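You operate a simulated robot arm through the tools that you are given. There is no shell and no other tool.

The job below is to be done with a simulated robot arm. You get a single attempt, and the scene is never put back.

JOB
Shut the humidifier down and set its tank on the grey mat.
Fine: mist knob to off and power off before the tank moves; the tank lid ends on top of the humidifier; no spill. Set down upright: tank.

It is judged by the outcome, as a careful person would: the job done as asked, and still so three seconds after it is handed in. It fails if anything else is knocked over, pushed out of place, dropped, spilled or broken. A push-on lid holds only when it is set on centred and level and pressed home; a screw cap is set on level and turned clockwise until tight.

ROBOT AND FRAMES
A 7-joint arm with a two-finger parallel gripper, fixed in place. Base frame: the origin is at the foot of the arm, x ahead of it, y to its left, z up. Readings come in m, rad, newtons and seconds.
With the tool pointing down near the work surface it reaches from about 0.1 to 0.82 m from the base axis. Its first joint turns from -2.897 to 2.897 rad. Payload 3.43 kg.
Tool frame: the origin (TCP) lies between the finger pads and is the grasp point; the fingertips stand 0.034 m ahead of it; z points along the fingers, y is the line along which they close. Largest opening 0.128 m; finger width 0.024, thickness 0.012; the body of the gripper, 0.048 by 0.13 m, starts 0.096 m behind the TCP.
Orientation is that of the tool frame in the base frame, as a unit quaternion [w, x, y, z]. With the fingers straight down and closing along the base's y, the tool's x points along the base's -x, its y along +y and its z along -z.

CONTROLS
- The arm moves only by the tool step_arm. Its argument "targets" is a list of rows, each an object of numbers (a shift or turn left out is 0, a gripper value left out holds the last): "dx", "dy", "dz": the shift along the base's x, y, z in m; "wx", "wy", "wz": the turn, a rotation vector about the base's x, y, z in rad; "gripper": the finger opening in m, from 0 to 0.128. In form: [{"dx": .., "dy": .., "dz": .., "wx": .., "wy": .., "wz": .., "gripper": ..}, ...]. A call has 1 to 20 rows; each row is the pose to reach, as a shift and turn from the pose commanded when the call began. Rows are played at 5 a second. More than 0.05 m and 0.15 rad between two rows, or a gripper value outside its range, and nothing of the call is played. A pose out of reach is approached as far as the arm can. The call stops where the force on the tool passes 80 N (or 10 N more than at its start, if that is more) or the arm is blocked; 0.2 s more then pass. The fingers move at their own pace (about 0.153 m/s each) and stop on an object; they squeeze with about 39 N. The grip force told is the motor's: it shows also when the fingers shut on nothing. Time passes only in rows, and 0.2 s behind the last, so rows that repeat a pose let the fingers close. It gives the time, the measured TCP pose, the force on the tool (base axes), the opening and the grip force at its end, in the units of the frame above (readings bear some noise), with the torque about the TCP (base axes, N m) and any sound that the robot's microphone picked up.
- Cameras (640 x 400 px; columns grow to the right, rows downward): "scene" is fixed at [0.2206, 0.6503, 1.0704]; the picture's right is [-0.99, -0.16, 0.00], its down [-0.03, 0.22, -0.98] and it looks along [0.15, -0.96, -0.22] (base axes); focal length 372 px, centre (320, 200). "wrist" rides on the gripper at [0.076, -0.011, -0.16] in the tool frame; the picture's right is [0.15, 0.99, 0.00], its down [-0.88, 0.13, -0.46] and it looks along [-0.45, 0.07, 0.89] (tool axes); focal length 234 px, centre (320, 200). There is no depth. A picture from a camera that has moved, and an enlarged one, comes with that camera's place and axes in the base frame and with its lens.
- get_image(camera): a new picture of that camera. The clock stands still meanwhile.
- zoom(camera, box): a new picture of the part [left, top, right, bottom] of that camera's present view, enlarged. The clock stands still meanwhile.
- finish_job(): hands the job in; it is judged then, once.

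Nothing tells you positions but the pictures and the camera data. Unless the task says otherwise, let go and move clear before handing in.

The tools are called after ">>>" as name(argument=value, ...) on one line, values as JSON. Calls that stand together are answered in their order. step_arm: Moves the arm, as the interface text tells. Its arguments: {"type":"object","properties":{"targets":{"type":"array"}},"required":["targets"]} The other tools are called the same way: get_image (camera) takes a picture; zoom (camera, box) takes an enlarged picture of a part of a camera's view; finish_job () hands the job in.

At the start:

```text
t: 0.0
eef_pos: [0.2669, -0.3707, 1.0013]
tcp_rot: [0.001, 0.0, 1.0, 0.0]
ft_force: [-0.2, -0.2, -0.4]
torque: [-0.01, 0.01, 0.02]
width: 0.1281
gripper_force: 0.0
```

scene: 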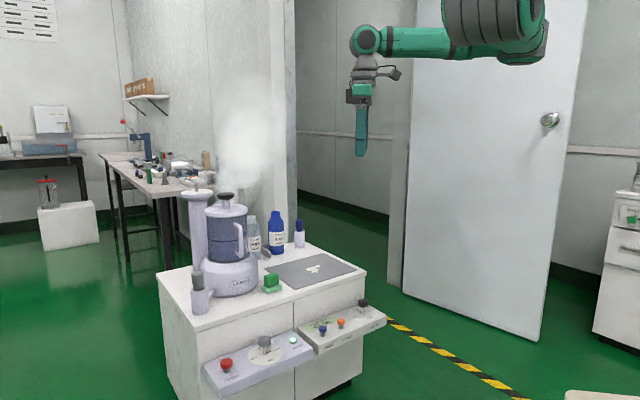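
wrist: 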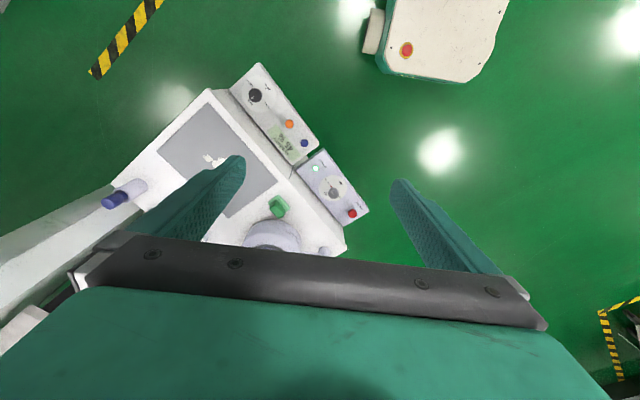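

The humidifier stands misting on a white cabinet, with two control panels on the cabinet's front and a grey mat beside it. I'll look closer before moving anything.

>>> zoom(camera="scene", box=[150, 170, 310, 320])

>>> zoom(camera="scene", box=[190, 290, 400, 400])

>>> zoom(camera="wrist", box=[180, 50, 400, 260])

```text
2.67 times, centred on (230, 245) of scene
camera zoom: at [0.2206, 0.6503, 1.0704], right [-0.99, -0.16, 0.0], down [-0.03, 0.22, -0.98], along [0.15, -0.96, -0.22], focal length 991 px, centre (560, 80)
```

zoom: 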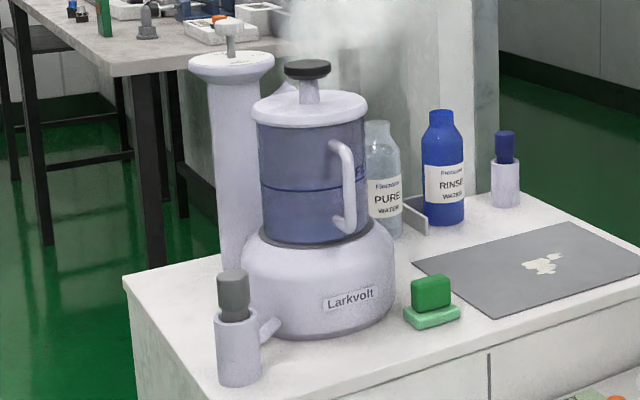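

```text
3.05 times, centred on (295, 345) of scene
camera zoom: at [0.2206, 0.6503, 1.0704], right [-0.99, -0.16, 0.0], down [-0.03, 0.22, -0.98], along [0.15, -0.96, -0.22], focal length 1133 px, centre (396, -242)
```

zoom: 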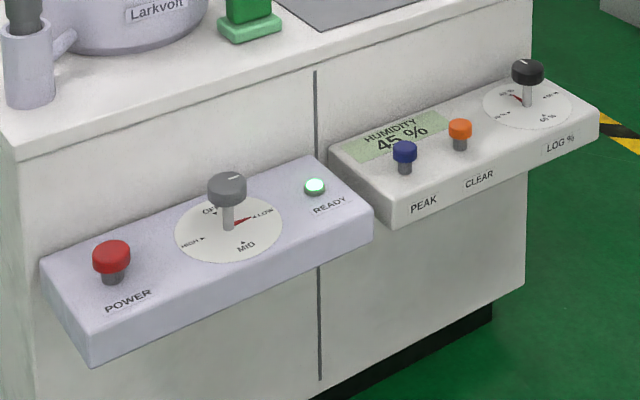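

```text
1.90 times, centred on (290, 155) of wrist
camera zoom: at [0.1915, -0.384, 1.1594], right [-0.14, 0.99, 0.0], down [0.88, 0.13, 0.46], along [0.45, 0.07, -0.89], focal length 446 px, centre (377, 286)
```

zoom: 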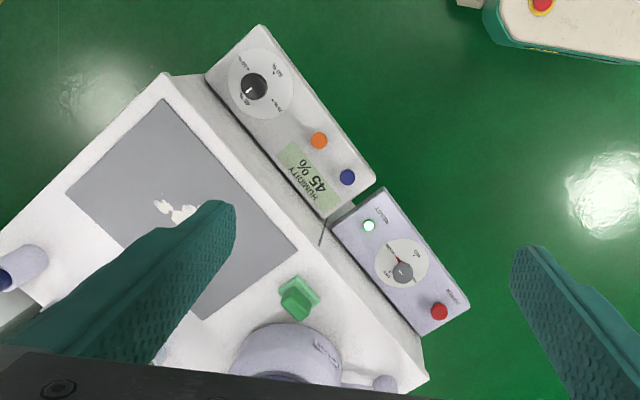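

The cabinet top looks to be at about z = 0.5, with the mist knob near (0.53, -0.28, 0.42) and the power button near (0.61, -0.19, 0.40). I'll turn the wrist camera toward the humidifier for a second view and to check these positions.

>>> step_arm(targets=[{"wz": -0.15}, {"wz": -0.3}, {"wz": -0.45}, {"wz": -0.6}, {"wz": -0.6}])

>>> get_image(camera="wrist")

>>> get_image(camera="scene")

```text
t: 1.2
eef_pos: [0.2669, -0.372, 1.0008]
tcp_rot: [0.0, 0.296, 0.955, 0.001]
ft_force: [-1.0, -0.1, 0.6]
torque: [0.05, 0.01, 0.02]
width: 0.1281
gripper_force: 0.1
```

```text
taken
camera wrist: at [0.1983, -0.3388, 1.1596], right [0.44, 0.9, 0.0], down [0.8, -0.39, 0.46], along [0.41, -0.2, -0.89], focal length 234 px, centre (320, 200)
```

wrist: 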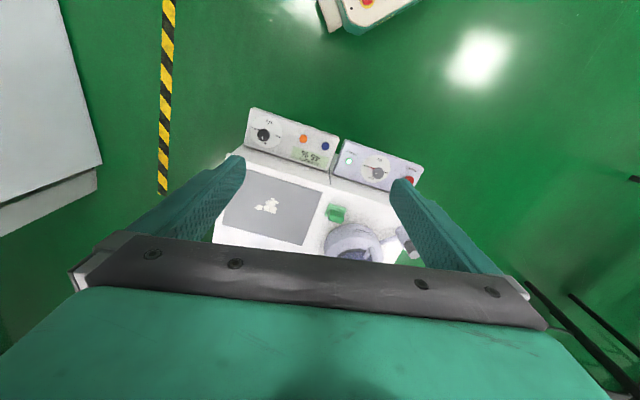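

```text
taken
```

scene: 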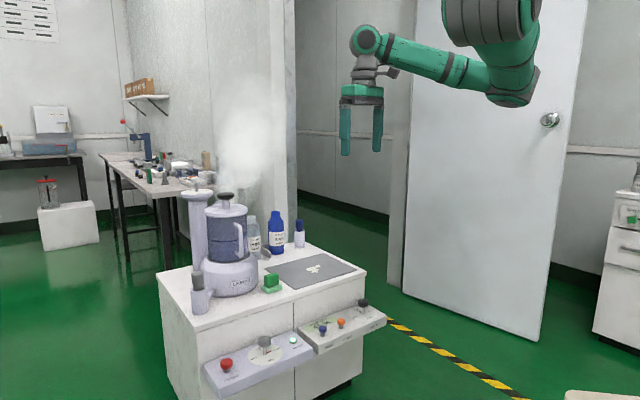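

>>> zoom(camera="wrist", box=[210, 90, 450, 270])

>>> zoom(camera="scene", box=[175, 170, 275, 240])

>>> zoom(camera="scene", box=[180, 230, 280, 300])

>>> zoom(camera="scene", box=[205, 315, 325, 400])

```text
2.22 times, centred on (330, 180) of wrist
camera zoom: at [0.1983, -0.3388, 1.1596], right [0.44, 0.9, 0.0], down [0.8, -0.39, 0.46], along [0.41, -0.2, -0.89], focal length 520 px, centre (298, 244)
```

zoom: 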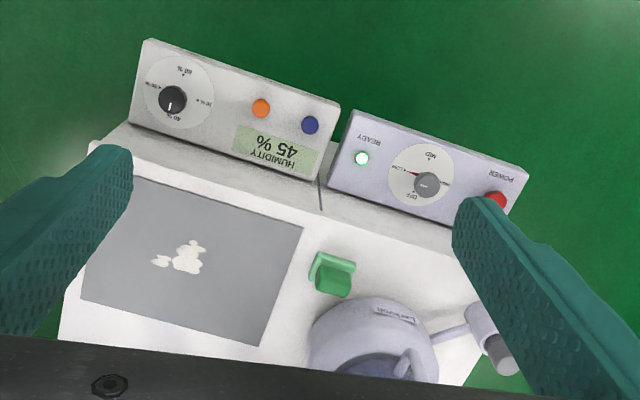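

```text
5.71 times, centred on (225, 205) of scene
camera zoom: at [0.2206, 0.6503, 1.0704], right [-0.99, -0.16, 0.0], down [-0.03, 0.22, -0.98], along [0.15, -0.96, -0.22], focal length 2124 px, centre (863, 171)
```

zoom: 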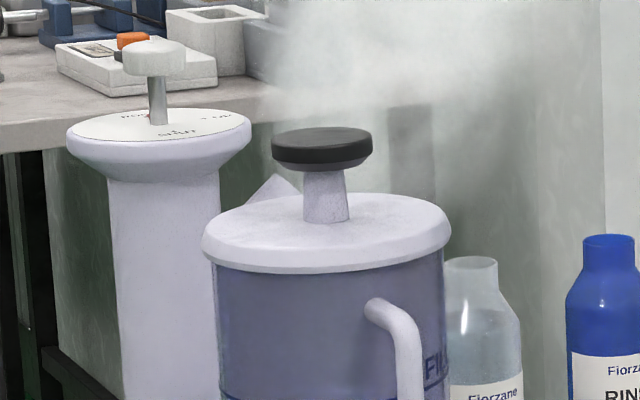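

```text
5.71 times, centred on (230, 265) of scene
camera zoom: at [0.2206, 0.6503, 1.0704], right [-0.99, -0.16, 0.0], down [-0.03, 0.22, -0.98], along [0.15, -0.96, -0.22], focal length 2124 px, centre (834, -171)
```

zoom: 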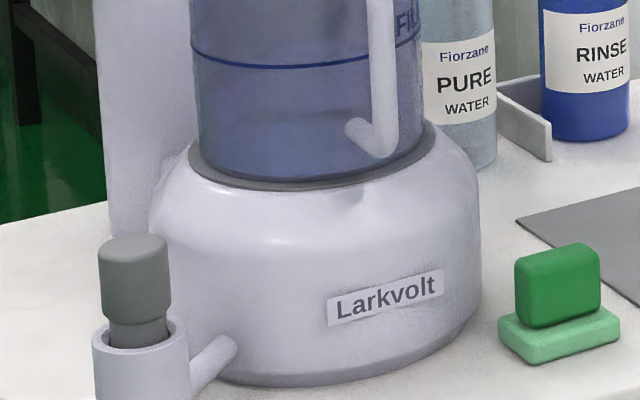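

```text
4.71 times, centred on (265, 358) of scene
camera zoom: at [0.2206, 0.6503, 1.0704], right [-0.99, -0.16, 0.0], down [-0.03, 0.22, -0.98], along [0.15, -0.96, -0.22], focal length 1749 px, centre (579, -541)
```

zoom: 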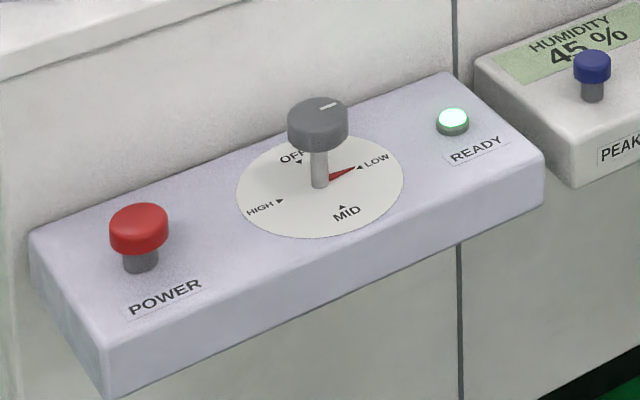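

>>> zoom(camera="scene", box=[180, 174, 220, 199])

>>> zoom(camera="scene", box=[245, 330, 285, 355])

>>> zoom(camera="wrist", box=[320, 130, 430, 200])

>>> zoom(camera="wrist", box=[310, 200, 430, 275])

```text
16.00 times, centred on (200, 186) of scene
camera zoom: at [0.2206, 0.6503, 1.0704], right [-0.99, -0.16, 0.0], down [-0.03, 0.22, -0.98], along [0.15, -0.96, -0.22], focal length 5947 px, centre (2240, 416)
```

zoom: 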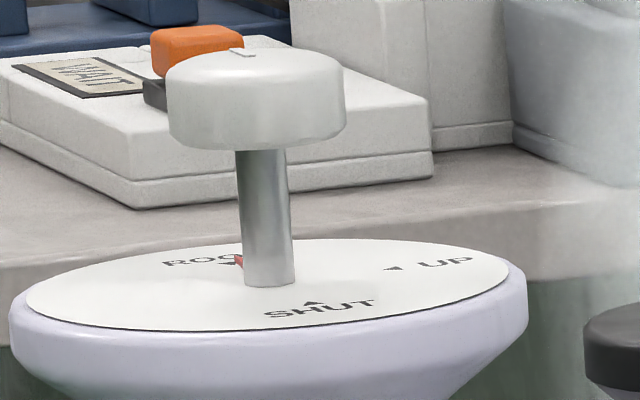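

```text
16.00 times, centred on (265, 342) of scene
camera zoom: at [0.2206, 0.6503, 1.0704], right [-0.99, -0.16, 0.0], down [-0.03, 0.22, -0.98], along [0.15, -0.96, -0.22], focal length 5947 px, centre (1200, -2080)
```

zoom: 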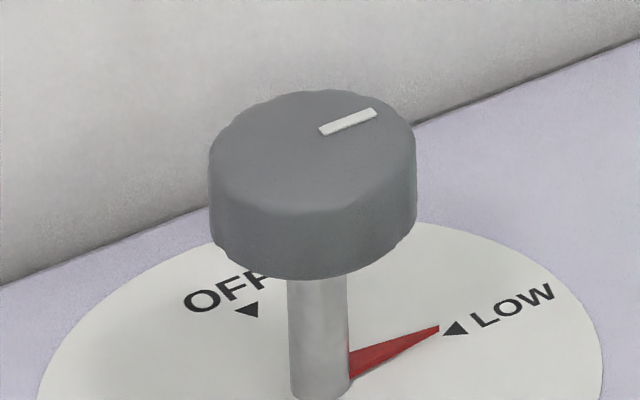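

```text
5.71 times, centred on (375, 165) of wrist
camera zoom: at [0.1983, -0.3388, 1.1596], right [0.44, 0.9, 0.0], down [0.8, -0.39, 0.46], along [0.41, -0.2, -0.89], focal length 1338 px, centre (6, 400)
```

zoom: 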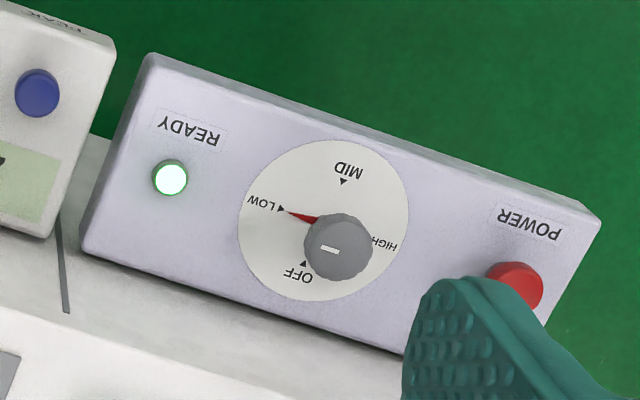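

```text
5.33 times, centred on (370, 238) of wrist
camera zoom: at [0.1983, -0.3388, 1.1596], right [0.44, 0.9, 0.0], down [0.8, -0.39, 0.46], along [0.41, -0.2, -0.89], focal length 1249 px, centre (53, 0)
```

zoom: 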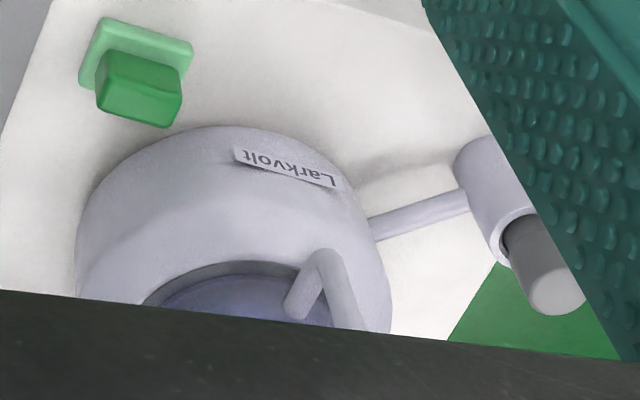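

Triangulating both views puts the mist knob axis at about (0.535, -0.285), with its cap top at z ≈ 0.42 and its pointer on LOW; OFF is about 90° counterclockwise. I'll move above the knob to refine that before gripping.

>>> step_arm(targets=[{"dx": 0.024, "dy": 0.008, "dz": -0.036, "wz": -0.04}, {"dx": 0.049, "dy": 0.016, "dz": -0.073, "wz": -0.08}, {"dx": 0.073, "dy": 0.024, "dz": -0.109, "wz": -0.12}, {"dx": 0.097, "dy": 0.032, "dz": -0.145, "wz": -0.16}, {"dx": 0.122, "dy": 0.04, "dz": -0.182, "wz": -0.2}, {"dx": 0.146, "dy": 0.048, "dz": -0.218, "wz": -0.24}, {"dx": 0.171, "dy": 0.055, "dz": -0.255, "wz": -0.28}, {"dx": 0.195, "dy": 0.063, "dz": -0.291, "wz": -0.32}, {"dx": 0.219, "dy": 0.071, "dz": -0.327, "wz": -0.36}, {"dx": 0.244, "dy": 0.079, "dz": -0.364, "wz": -0.4}, {"dx": 0.268, "dy": 0.086, "dz": -0.4, "wz": -0.4}, {"dx": 0.268, "dy": 0.086, "dz": -0.4, "wz": -0.4, "gripper": 0.07}])

>>> get_image(camera="wrist")

>>> get_image(camera="scene")

```text
t: 3.8
eef_pos: [0.5361, -0.286, 0.5993]
tcp_rot: [0.0, 0.481, 0.877, 0.0]
ft_force: [-0.8, -0.6, -0.6]
torque: [0.0, 0.02, -0.03]
width: 0.0699
gripper_force: 0.1
```

```text
taken
camera wrist: at [0.4867, -0.2295, 0.7584], right [0.75, 0.66, 0.0], down [0.58, -0.67, 0.46], along [0.3, -0.34, -0.89], focal length 234 px, centre (320, 200)
```

wrist: 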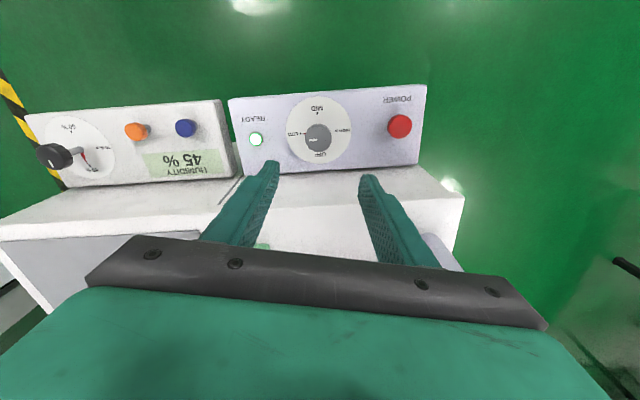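

```text
taken
```

scene: 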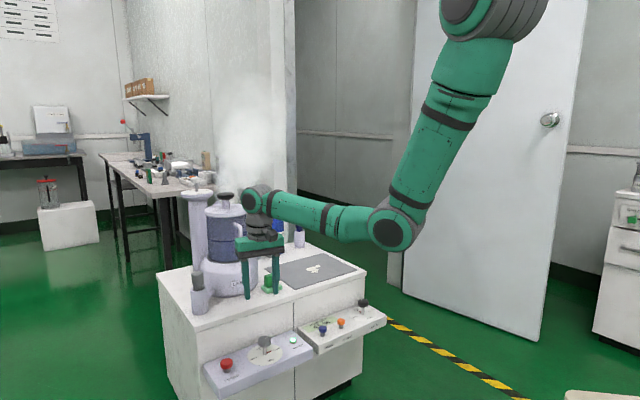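

>>> zoom(camera="wrist", box=[240, 80, 430, 190])

>>> zoom(camera="scene", box=[200, 190, 320, 370])

```text
3.37 times, centred on (335, 135) of wrist
camera zoom: at [0.4867, -0.2295, 0.7584], right [0.75, 0.66, 0.0], down [0.58, -0.67, 0.46], along [0.3, -0.34, -0.89], focal length 789 px, centre (270, 419)
```

zoom: 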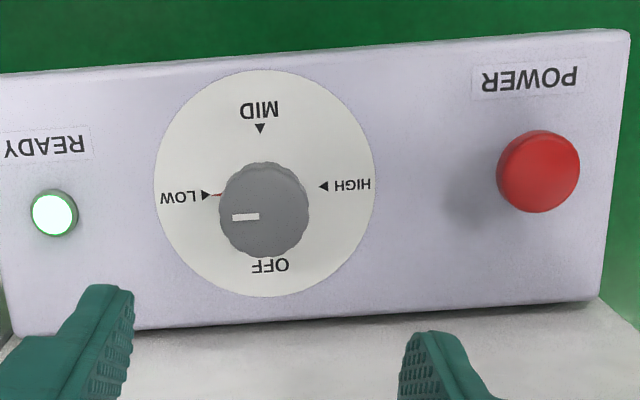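

```text
2.22 times, centred on (260, 280) of scene
camera zoom: at [0.2206, 0.6503, 1.0704], right [-0.99, -0.16, 0.0], down [-0.03, 0.22, -0.98], along [0.15, -0.96, -0.22], focal length 826 px, centre (453, 22)
```

zoom: 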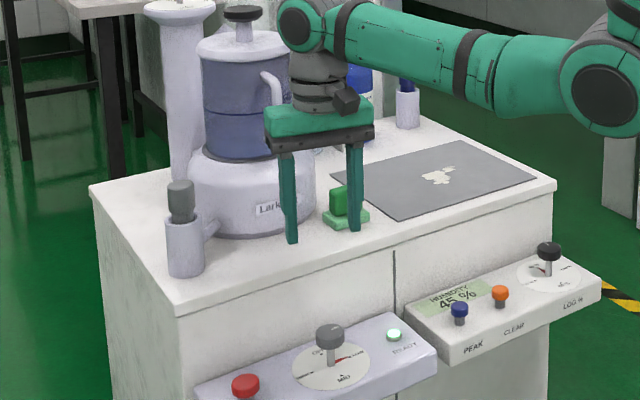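

The wrist view confirms the knob at (0.534, -0.286), directly below the tool. I'll go straight down around the cap and close on it.

>>> step_arm(targets=[{"dx": -0.001, "dy": 0.0, "dz": -0.045}, {"dx": -0.0015, "dy": 0.0, "dz": -0.09}, {"dx": -0.0015, "dy": 0.0, "dz": -0.135}, {"dx": -0.0015, "dy": 0.0, "dz": -0.165}, {"dx": -0.0015, "dy": 0.0, "dz": -0.181}, {"dx": -0.0015, "dy": 0.0, "dz": -0.181}])

>>> zoom(camera="scene", box=[200, 260, 340, 390])

>>> get_image(camera="wrist")

```text
t: 5.2
eef_pos: [0.5339, -0.2849, 0.4184]
tcp_rot: [-0.001, 0.481, 0.877, 0.0]
ft_force: [0.2, 0.4, 0.0]
torque: [0.03, 0.01, 0.01]
width: 0.0701
gripper_force: 0.1
```

```text
3.08 times, centred on (270, 325) of scene
camera zoom: at [0.2206, 0.6503, 1.0704], right [-0.99, -0.16, 0.0], down [-0.03, 0.22, -0.98], along [0.15, -0.96, -0.22], focal length 1144 px, centre (474, -185)
```

zoom: 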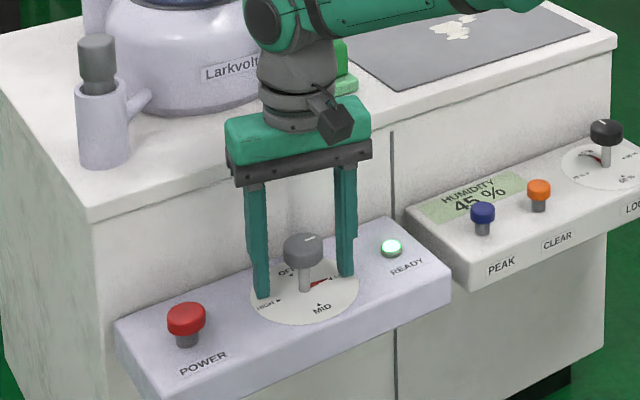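

```text
taken
camera wrist: at [0.4833, -0.2289, 0.5785], right [0.75, 0.66, 0.0], down [0.58, -0.67, 0.46], along [0.3, -0.34, -0.89], focal length 234 px, centre (320, 200)
```

wrist: 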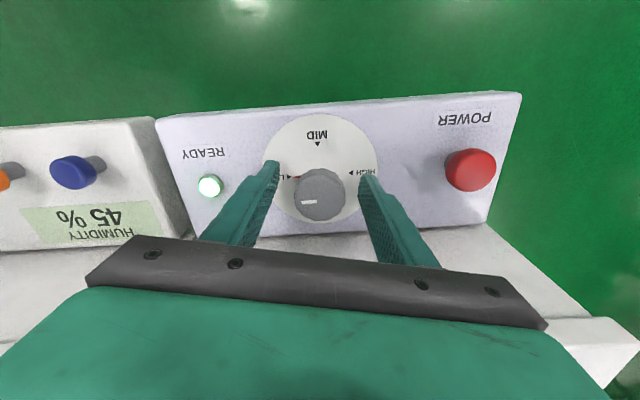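

>>> step_arm(targets=[{"gripper": 0.03}, {"gripper": 0.03}, {"gripper": 0.03}])

>>> get_image(camera="wrist")

```text
t: 6.0
eef_pos: [0.5336, -0.2848, 0.4196]
tcp_rot: [0.0, 0.48, 0.877, 0.001]
ft_force: [-0.9, -1.9, -1.9]
torque: [-0.01, 0.04, 0.02]
width: 0.037
gripper_force: 45.0
```

```text
taken
camera wrist: at [0.4832, -0.229, 0.5786], right [0.75, 0.66, 0.0], down [0.58, -0.67, 0.46], along [0.3, -0.34, -0.89], focal length 234 px, centre (320, 200)
```

wrist: 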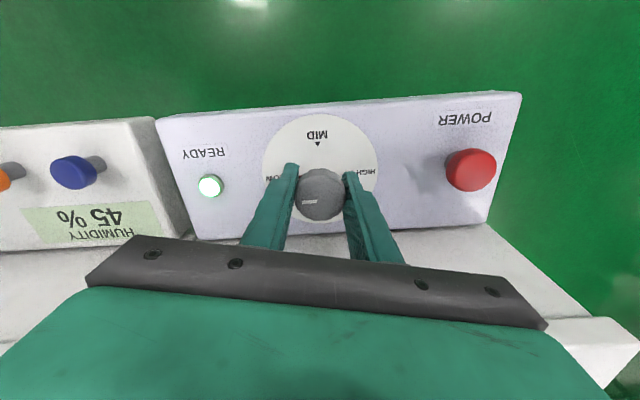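

The knob is gripped at a width of 0.037 m. I'll turn it 90° counterclockwise, from LOW to OFF.

>>> step_arm(targets=[{"wz": 0.13}, {"wz": 0.26}, {"wz": 0.39}, {"wz": 0.52}, {"wz": 0.65}, {"wz": 0.78}, {"wz": 0.91}, {"wz": 1.04}, {"wz": 1.17}, {"wz": 1.3}, {"wz": 1.43}, {"wz": 1.56}, {"wz": 1.571}, {"wz": 1.571}])

>>> get_image(camera="wrist")

>>> zoom(camera="scene", box=[200, 260, 340, 390])

```text
t: 9.0
eef_pos: [0.5334, -0.2853, 0.4195]
tcp_rot: [0.0, -0.282, 0.959, 0.001]
ft_force: [-19.2, 17.2, 19.0]
torque: [0.18, 0.0, 0.01]
width: 0.0374
gripper_force: 44.9
```

```text
taken
camera wrist: at [0.476, -0.3369, 0.5785], right [-0.66, 0.75, 0.0], down [0.67, 0.58, 0.46], along [0.34, 0.3, -0.89], focal length 234 px, centre (320, 200)
```

wrist: 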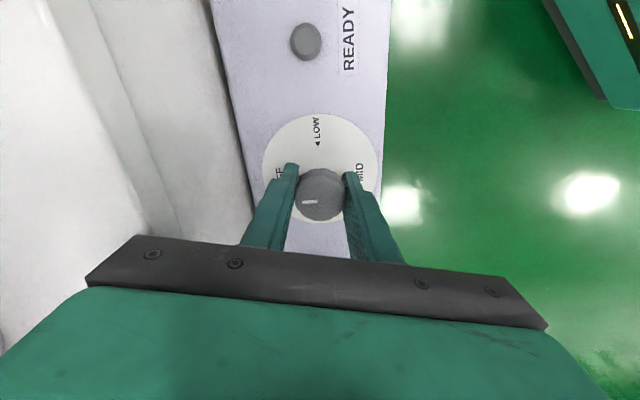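

```text
3.08 times, centred on (270, 325) of scene
camera zoom: at [0.2206, 0.6503, 1.0704], right [-0.99, -0.16, 0.0], down [-0.03, 0.22, -0.98], along [0.15, -0.96, -0.22], focal length 1144 px, centre (474, -185)
```

zoom: 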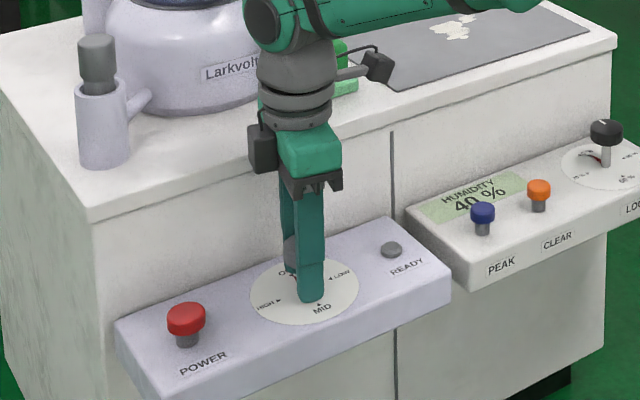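

The knob moved with the gripper and the READY light went out. I'll release, rise and check where the pointer stands.

>>> step_arm(targets=[{"gripper": 0.06}, {"gripper": 0.06}, {"dz": 0.03}, {"dz": 0.07}, {"dz": 0.11}, {"dz": 0.15}, {"dz": 0.19}])

>>> zoom(camera="wrist", box=[200, 20, 440, 190])

>>> zoom(camera="scene", box=[235, 320, 315, 370])

>>> get_image(camera="scene")

```text
t: 10.6
eef_pos: [0.5324, -0.2834, 0.6108]
tcp_rot: [0.001, -0.281, 0.96, 0.0]
ft_force: [0.0, 0.0, 0.0]
torque: [0.03, 0.01, -0.01]
width: 0.0601
gripper_force: 0.1
```

```text
2.35 times, centred on (320, 105) of wrist
camera zoom: at [0.4754, -0.3356, 0.7696], right [-0.66, 0.75, 0.0], down [0.67, 0.58, 0.46], along [0.34, 0.3, -0.89], focal length 551 px, centre (320, 424)
```

zoom: 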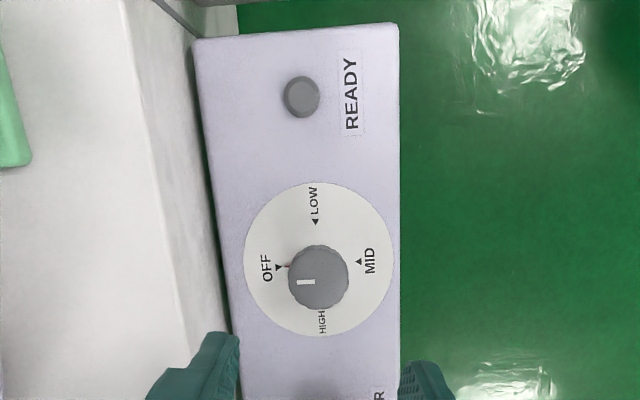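

```text
8.00 times, centred on (275, 345) of scene
camera zoom: at [0.2206, 0.6503, 1.0704], right [-0.99, -0.16, 0.0], down [-0.03, 0.22, -0.98], along [0.15, -0.96, -0.22], focal length 2974 px, centre (680, -960)
```

zoom: 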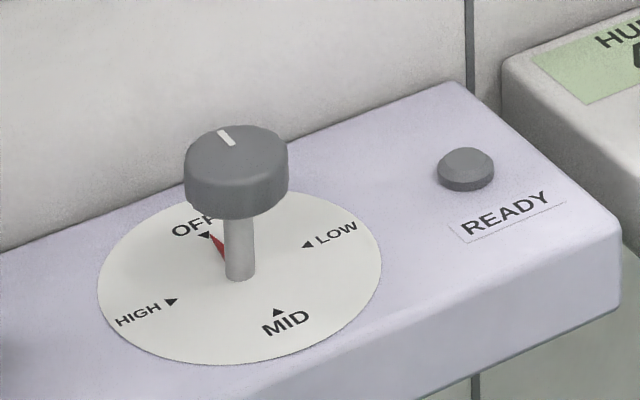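

```text
taken
```

scene: 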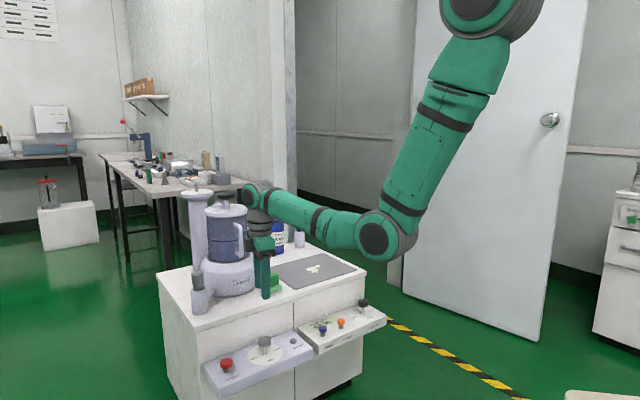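

The pointer now stands at OFF and the mist has stopped. Next is the power button, so I'll move above it with the fingers closed.

>>> step_arm(targets=[{"dx": 0.009, "dy": 0.01, "dz": 0.0, "wz": -0.145, "gripper": 0.0}, {"dx": 0.018, "dy": 0.02, "wz": -0.29}, {"dx": 0.027, "dy": 0.03, "wz": -0.435}, {"dx": 0.037, "dy": 0.04, "wz": -0.58}, {"dx": 0.046, "dy": 0.05, "wz": -0.725}, {"dx": 0.055, "dy": 0.06, "wz": -0.87}, {"dx": 0.064, "dy": 0.07, "wz": -1.015}, {"dx": 0.073, "dy": 0.08, "dz": -0.03, "wz": -1.16}, {"dx": 0.0826, "dy": 0.0894, "dz": -0.07, "wz": -1.306}, {"dx": 0.0826, "dy": 0.0894, "dz": -0.11, "wz": -1.306}, {"dx": 0.0826, "dy": 0.0894, "dz": -0.13, "wz": -1.306}, {"dx": 0.0826, "dy": 0.0894, "dz": -0.13, "wz": -1.306}])

>>> get_image(camera="wrist")

>>> zoom(camera="scene", box=[180, 270, 320, 400])

```text
t: 13.2
eef_pos: [0.6157, -0.1949, 0.4791]
tcp_rot: [0.001, 0.361, 0.933, -0.001]
ft_force: [0.1, 0.5, 0.0]
torque: [0.0, 0.03, 0.02]
width: 0.0
gripper_force: 33.1
```

```text
taken
camera wrist: at [0.5524, -0.1539, 0.6376], right [0.56, 0.83, 0.0], down [0.74, -0.5, 0.46], along [0.38, -0.25, -0.89], focal length 234 px, centre (320, 200)
```

wrist: 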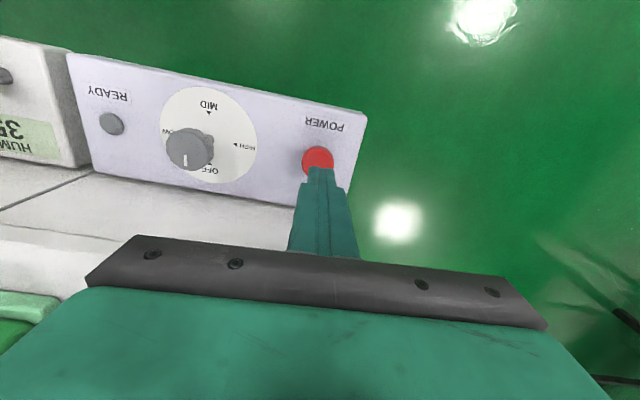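

```text
3.08 times, centred on (250, 335) of scene
camera zoom: at [0.2206, 0.6503, 1.0704], right [-0.99, -0.16, 0.0], down [-0.03, 0.22, -0.98], along [0.15, -0.96, -0.22], focal length 1144 px, centre (535, -215)
```

zoom: 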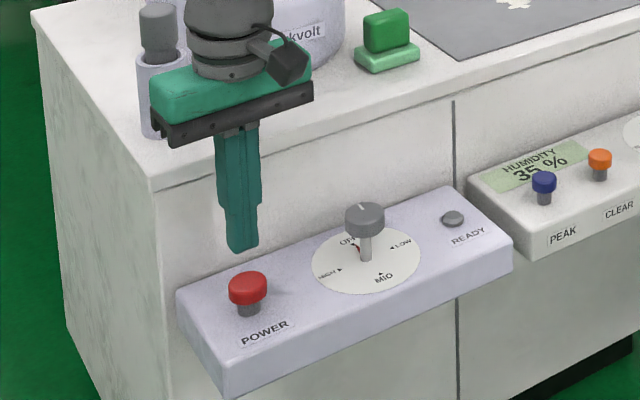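

>>> step_arm(targets=[{"dx": -0.001, "dy": -0.001, "dz": -0.02}, {"dx": -0.001, "dy": -0.001, "dz": -0.034}, {"dx": -0.001, "dy": -0.001, "dz": -0.04}, {"dx": -0.001, "dy": -0.001, "dz": -0.043}, {"dx": -0.001, "dy": -0.001, "dz": -0.046}])

>>> zoom(camera="scene", box=[200, 320, 280, 390])

```text
t: 14.4
eef_pos: [0.6152, -0.1976, 0.4345]
tcp_rot: [-0.001, 0.36, 0.933, 0.0]
ft_force: [-1.8, 5.6, 10.8]
torque: [0.16, 0.08, 0.0]
width: 0.0001
gripper_force: 32.8
heard: click
```

```text
5.71 times, centred on (240, 355) of scene
camera zoom: at [0.2206, 0.6503, 1.0704], right [-0.99, -0.16, 0.0], down [-0.03, 0.22, -0.98], along [0.15, -0.96, -0.22], focal length 2124 px, centre (777, -686)
```

zoom: 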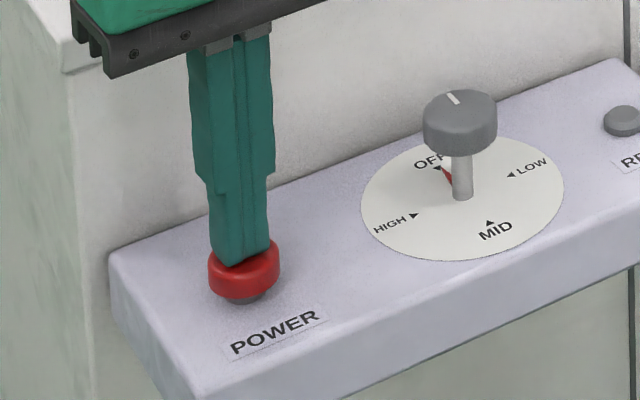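

There was a click: the power button has actuated once. I'll back straight off and look over the panel.

>>> step_arm(targets=[{"dz": 0.03}, {"dz": 0.07}, {"dz": 0.11}, {"dz": 0.15}, {"dz": 0.18}])

>>> zoom(camera="scene", box=[195, 290, 395, 400])

>>> get_image(camera="wrist")

>>> get_image(camera="scene")

```text
t: 15.6
eef_pos: [0.6157, -0.1969, 0.6146]
tcp_rot: [-0.001, 0.359, 0.933, 0.001]
ft_force: [-1.1, 0.5, 0.3]
torque: [-0.03, -0.01, 0.01]
width: 0.0001
gripper_force: 32.9
```

```text
3.20 times, centred on (295, 345) of scene
camera zoom: at [0.2206, 0.6503, 1.0704], right [-0.99, -0.16, 0.0], down [-0.03, 0.22, -0.98], along [0.15, -0.96, -0.22], focal length 1190 px, centre (400, -264)
```

zoom: 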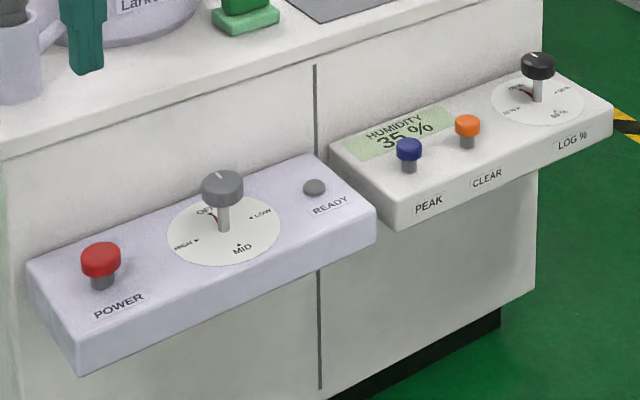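

```text
taken
camera wrist: at [0.5528, -0.1557, 0.7741], right [0.56, 0.83, 0.0], down [0.74, -0.49, 0.46], along [0.38, -0.25, -0.89], focal length 234 px, centre (320, 200)
```

wrist: 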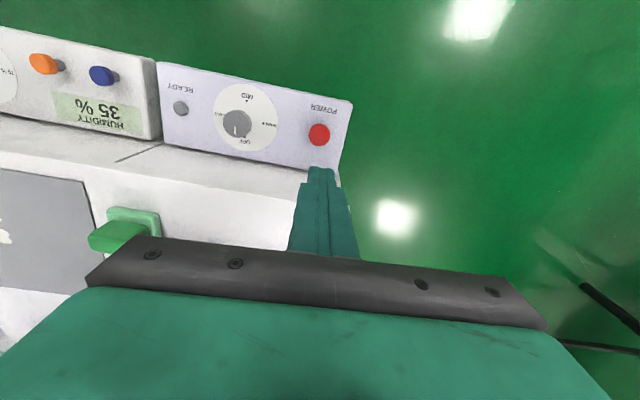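

```text
taken
```

scene: 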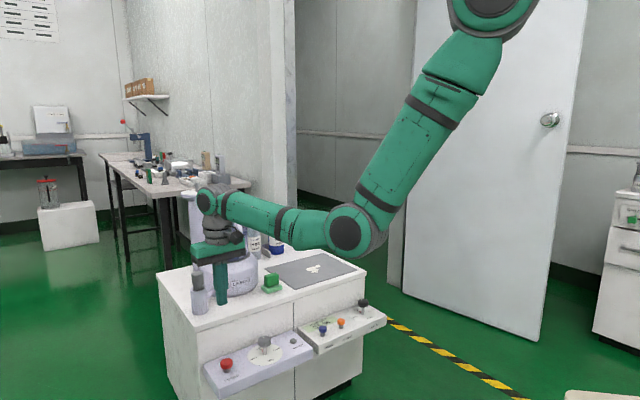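

Mist is at OFF, the power button has been pressed once, and both the mist and the READY light are gone. Next I'll rise and go above the tank handle, which I take to be near (0.636, -0.395) and between z = 0.64 and 0.745, to measure it.

>>> step_arm(targets=[{"dz": 0.048}, {"dz": 0.096}, {"dz": 0.144}, {"dz": 0.192}, {"dz": 0.24}, {"dz": 0.288}, {"dz": 0.31, "dy": -0.03}, {"dz": 0.31, "dy": -0.075}, {"dz": 0.31, "dy": -0.12}, {"dz": 0.31, "dx": -0.003, "dy": -0.16}, {"dz": 0.31, "dx": -0.005, "dy": -0.173, "gripper": 0.08}, {"dz": 0.31, "dx": -0.005, "dy": -0.173, "gripper": 0.08}])

>>> get_image(camera="wrist")

>>> get_image(camera="scene")

```text
t: 18.2
eef_pos: [0.6097, -0.3706, 0.923]
tcp_rot: [-0.001, 0.36, 0.933, 0.0]
ft_force: [0.6, -0.3, 0.4]
torque: [0.03, 0.03, 0.04]
width: 0.0799
gripper_force: 0.0
```

```text
taken
camera wrist: at [0.5468, -0.3295, 1.0818], right [0.56, 0.83, 0.0], down [0.74, -0.5, 0.46], along [0.38, -0.25, -0.89], focal length 234 px, centre (320, 200)
```

wrist: 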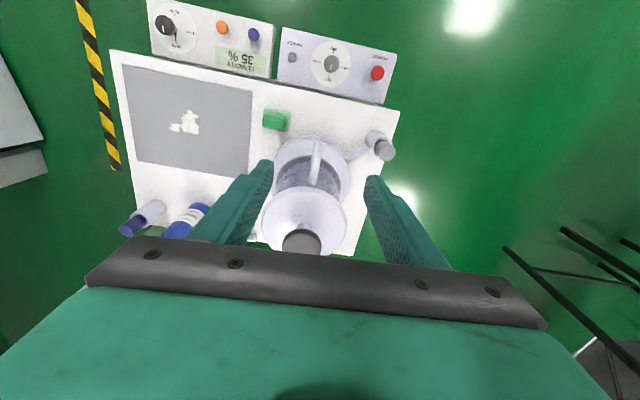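

```text
taken
```

scene: 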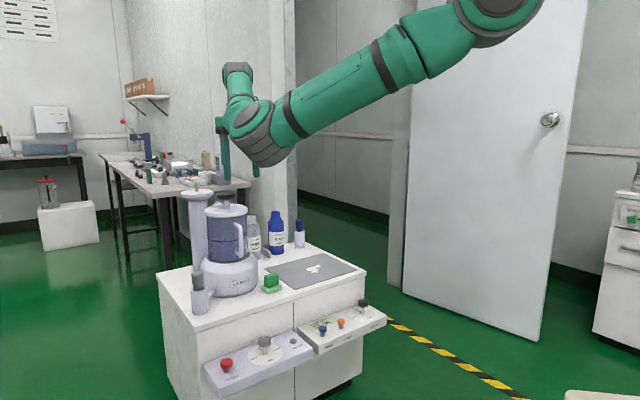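

>>> zoom(camera="wrist", box=[230, 90, 410, 260])

>>> zoom(camera="scene", box=[180, 180, 300, 300])

```text
2.35 times, centred on (320, 175) of wrist
camera zoom: at [0.5468, -0.3295, 1.0818], right [0.56, 0.83, 0.0], down [0.74, -0.5, 0.46], along [0.38, -0.25, -0.89], focal length 551 px, centre (320, 259)
```

zoom: 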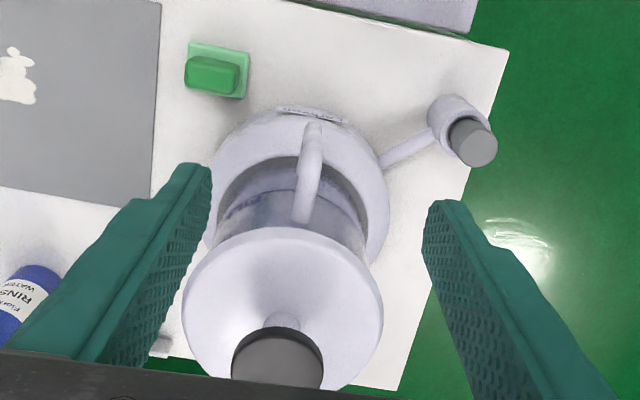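

```text
3.33 times, centred on (240, 240) of scene
camera zoom: at [0.2206, 0.6503, 1.0704], right [-0.99, -0.16, 0.0], down [-0.03, 0.22, -0.98], along [0.15, -0.96, -0.22], focal length 1239 px, centre (587, 67)
```

zoom: 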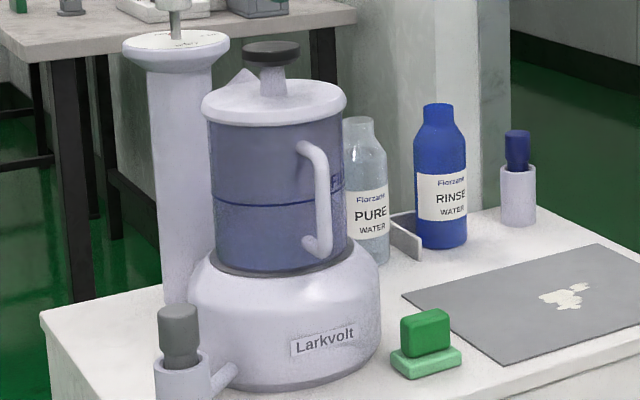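

>>> step_arm(targets=[{"dx": -0.005, "dy": 0.006, "dz": -0.04}, {"dx": -0.01, "dy": 0.012, "dz": -0.08}, {"dx": -0.01, "dy": 0.012, "dz": -0.123}, {"dx": -0.01, "dy": 0.012, "dz": -0.123}])

>>> get_image(camera="wrist")

>>> zoom(camera="wrist", box=[230, 80, 410, 260])

>>> zoom(camera="scene", box=[180, 160, 300, 280])

```text
t: 19.2
eef_pos: [0.5992, -0.3598, 0.7992]
tcp_rot: [0.0, 0.361, 0.933, 0.0]
ft_force: [-0.1, -0.7, -0.1]
torque: [-0.06, -0.02, 0.03]
width: 0.0801
gripper_force: 0.0
```

```text
taken
camera wrist: at [0.5364, -0.3183, 0.9594], right [0.56, 0.83, 0.0], down [0.74, -0.5, 0.46], along [0.38, -0.25, -0.89], focal length 234 px, centre (320, 200)
```

wrist: 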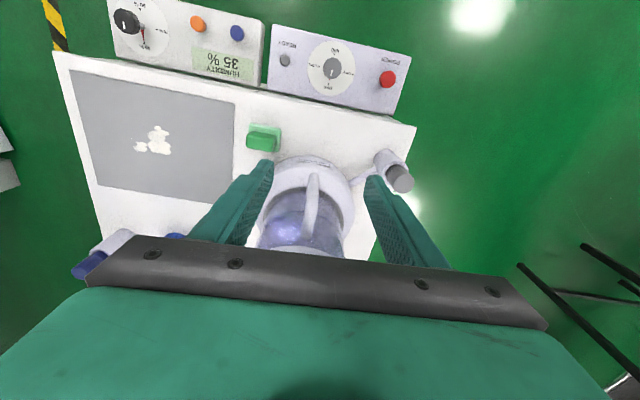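

```text
2.22 times, centred on (320, 170) of wrist
camera zoom: at [0.5364, -0.3183, 0.9594], right [0.56, 0.83, 0.0], down [0.74, -0.5, 0.46], along [0.38, -0.25, -0.89], focal length 520 px, centre (320, 267)
```

zoom: 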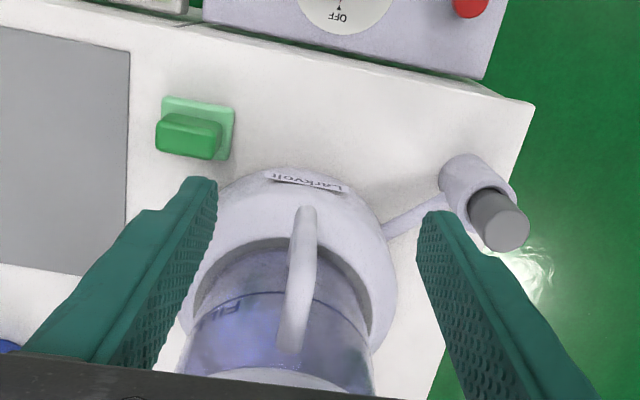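

```text
3.33 times, centred on (240, 220) of scene
camera zoom: at [0.2206, 0.6503, 1.0704], right [-0.99, -0.16, 0.0], down [-0.03, 0.22, -0.98], along [0.15, -0.96, -0.22], focal length 1239 px, centre (587, 133)
```

zoom: 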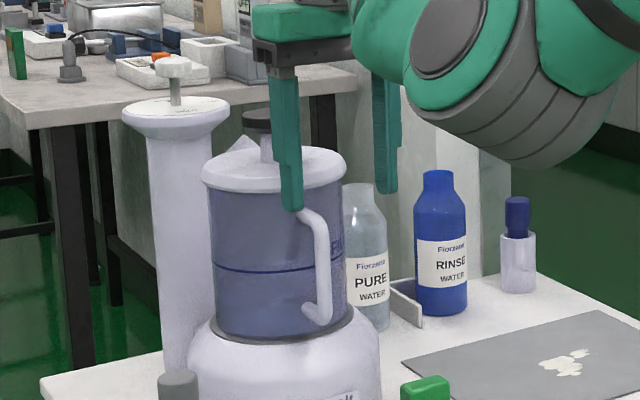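

Two wrist views put the handle bar at about (0.634, -0.3945), pointing outward along (-0.73, 0.68), with the tank axis near (0.706, -0.464). I'll bring the open fingers over the bar and lower around it.

>>> step_arm(targets=[{"dx": 0.017, "dy": -0.017, "wz": -0.005}, {"dx": 0.0343, "dy": -0.0343, "wz": -0.01}, {"dx": 0.0343, "dy": -0.0343, "dz": -0.03, "wz": -0.01}, {"dx": 0.0343, "dy": -0.0343, "dz": -0.06, "wz": -0.01}, {"dx": 0.0343, "dy": -0.0343, "dz": -0.06, "wz": -0.01}])

>>> zoom(camera="wrist", box=[230, 80, 410, 260])

>>> zoom(camera="scene", box=[180, 160, 300, 280])

```text
t: 20.4
eef_pos: [0.6328, -0.3929, 0.7388]
tcp_rot: [0.001, 0.366, 0.931, 0.001]
ft_force: [0.3, 0.1, 0.4]
torque: [0.03, -0.01, -0.02]
width: 0.0805
gripper_force: 0.3
```

```text
2.22 times, centred on (320, 170) of wrist
camera zoom: at [0.5708, -0.3509, 0.8985], right [0.56, 0.83, 0.0], down [0.73, -0.5, 0.46], along [0.38, -0.26, -0.89], focal length 520 px, centre (320, 267)
```

zoom: 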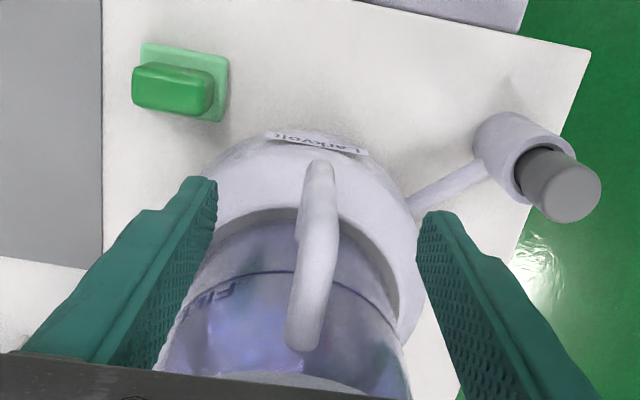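

```text
3.33 times, centred on (240, 220) of scene
camera zoom: at [0.2206, 0.6503, 1.0704], right [-0.99, -0.16, 0.0], down [-0.03, 0.22, -0.98], along [0.15, -0.96, -0.22], focal length 1239 px, centre (587, 133)
```

zoom: 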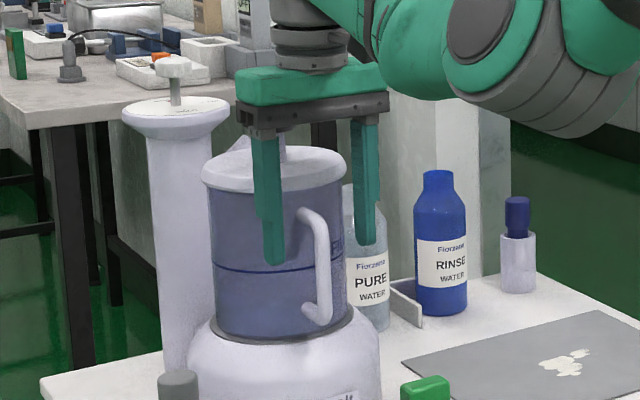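

The bar is centred between the fingers to about a millimetre. I'll lower onto the straight part of the handle and close.

>>> step_arm(targets=[{"dx": -0.001, "dy": 0.001, "dz": -0.025}, {"dx": -0.0015, "dy": 0.0015, "dz": -0.046}, {"dx": -0.0015, "dy": 0.0015, "dz": -0.046}, {"dx": -0.0015, "dy": 0.0015, "dz": -0.046, "gripper": 0.04}, {"dx": -0.0015, "dy": 0.0015, "dz": -0.046, "gripper": 0.04}])

>>> zoom(camera="wrist", box=[230, 80, 410, 260])

>>> zoom(camera="scene", box=[180, 160, 300, 280])

```text
t: 21.6
eef_pos: [0.6293, -0.3898, 0.6931]
tcp_rot: [0.0, 0.366, 0.931, 0.0]
ft_force: [-0.4, 0.0, 0.1]
torque: [-0.03, -0.03, 0.0]
width: 0.0398
gripper_force: 0.1
```

```text
2.22 times, centred on (320, 170) of wrist
camera zoom: at [0.5675, -0.3481, 0.8524], right [0.56, 0.83, 0.0], down [0.73, -0.5, 0.46], along [0.38, -0.26, -0.89], focal length 520 px, centre (320, 267)
```

zoom: 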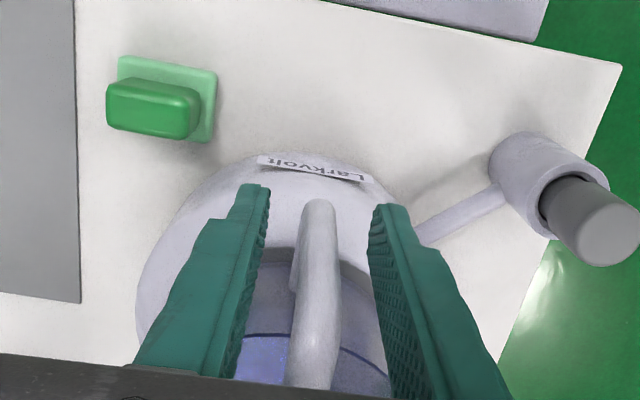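

```text
3.33 times, centred on (240, 220) of scene
camera zoom: at [0.2206, 0.6503, 1.0704], right [-0.99, -0.16, 0.0], down [-0.03, 0.22, -0.98], along [0.15, -0.96, -0.22], focal length 1239 px, centre (587, 133)
```

zoom: 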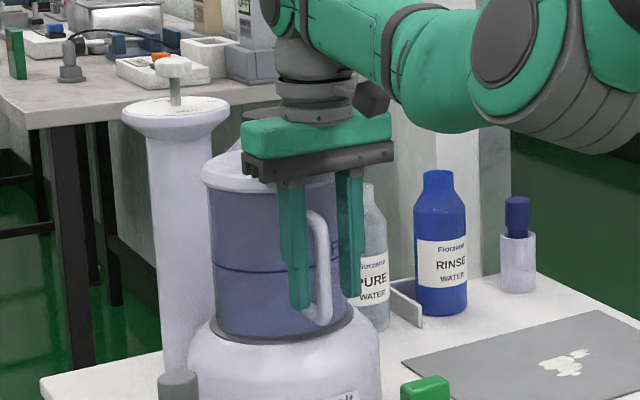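

>>> step_arm(targets=[{"gripper": 0.0}, {"gripper": 0.0}, {"gripper": 0.0}, {"gripper": 0.0}])

>>> zoom(camera="wrist", box=[230, 80, 410, 260])

>>> zoom(camera="scene", box=[180, 160, 300, 280])

```text
t: 22.6
eef_pos: [0.6297, -0.3901, 0.6937]
tcp_rot: [0.0, 0.365, 0.931, 0.001]
ft_force: [-0.3, -1.6, 0.9]
torque: [0.23, -0.25, -0.16]
width: 0.0139
gripper_force: 39.0
```

```text
2.22 times, centred on (320, 170) of wrist
camera zoom: at [0.5675, -0.3482, 0.8524], right [0.56, 0.83, 0.0], down [0.73, -0.5, 0.46], along [0.38, -0.26, -0.89], focal length 520 px, centre (320, 267)
```

zoom: 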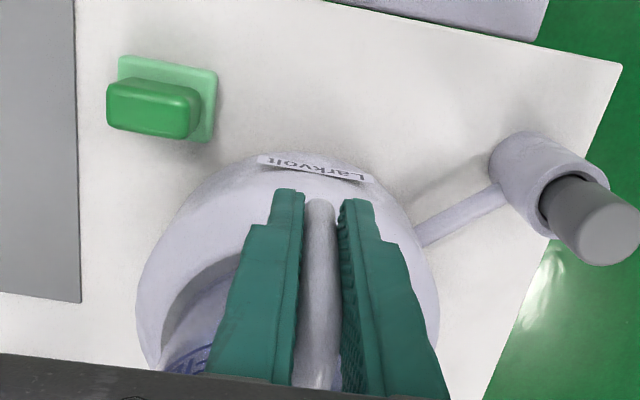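

```text
3.33 times, centred on (240, 220) of scene
camera zoom: at [0.2206, 0.6503, 1.0704], right [-0.99, -0.16, 0.0], down [-0.03, 0.22, -0.98], along [0.15, -0.96, -0.22], focal length 1239 px, centre (587, 133)
```

zoom: 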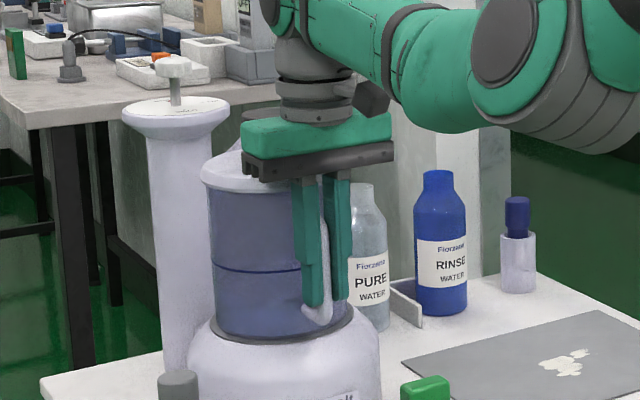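

The handle is gripped at 0.0139 m with 39 N. I'll lift slowly by about 1 cm first, to read the weight and check the tank stays level.

>>> step_arm(targets=[{"dz": 0.002}, {"dz": 0.004}, {"dz": 0.006}, {"dz": 0.008}, {"dz": 0.01}])

>>> zoom(camera="scene", box=[180, 160, 300, 280])

>>> zoom(camera="wrist", box=[230, 80, 410, 260])

```text
t: 23.8
eef_pos: [0.633, -0.39, 0.7038]
tcp_rot: [0.0, 0.365, 0.931, 0.0]
ft_force: [-0.3, 0.2, -8.2]
torque: [0.57, 0.61, 0.03]
width: 0.0136
gripper_force: 38.5
```

```text
3.33 times, centred on (240, 220) of scene
camera zoom: at [0.2206, 0.6503, 1.0704], right [-0.99, -0.16, 0.0], down [-0.03, 0.22, -0.98], along [0.15, -0.96, -0.22], focal length 1239 px, centre (587, 133)
```

zoom: 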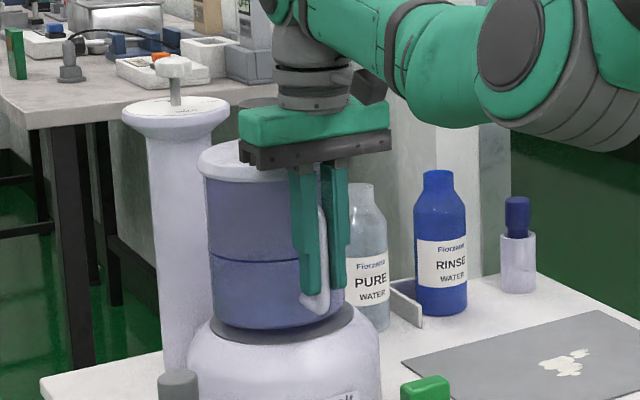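

```text
2.22 times, centred on (320, 170) of wrist
camera zoom: at [0.5694, -0.3485, 0.863], right [0.56, 0.83, 0.0], down [0.73, -0.5, 0.46], along [0.38, -0.26, -0.89], focal length 520 px, centre (320, 267)
```

zoom: 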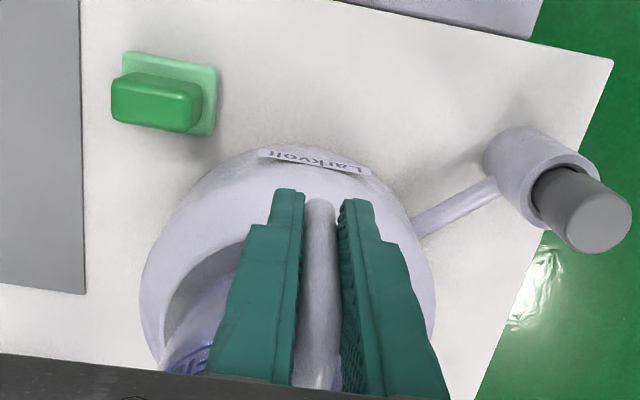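

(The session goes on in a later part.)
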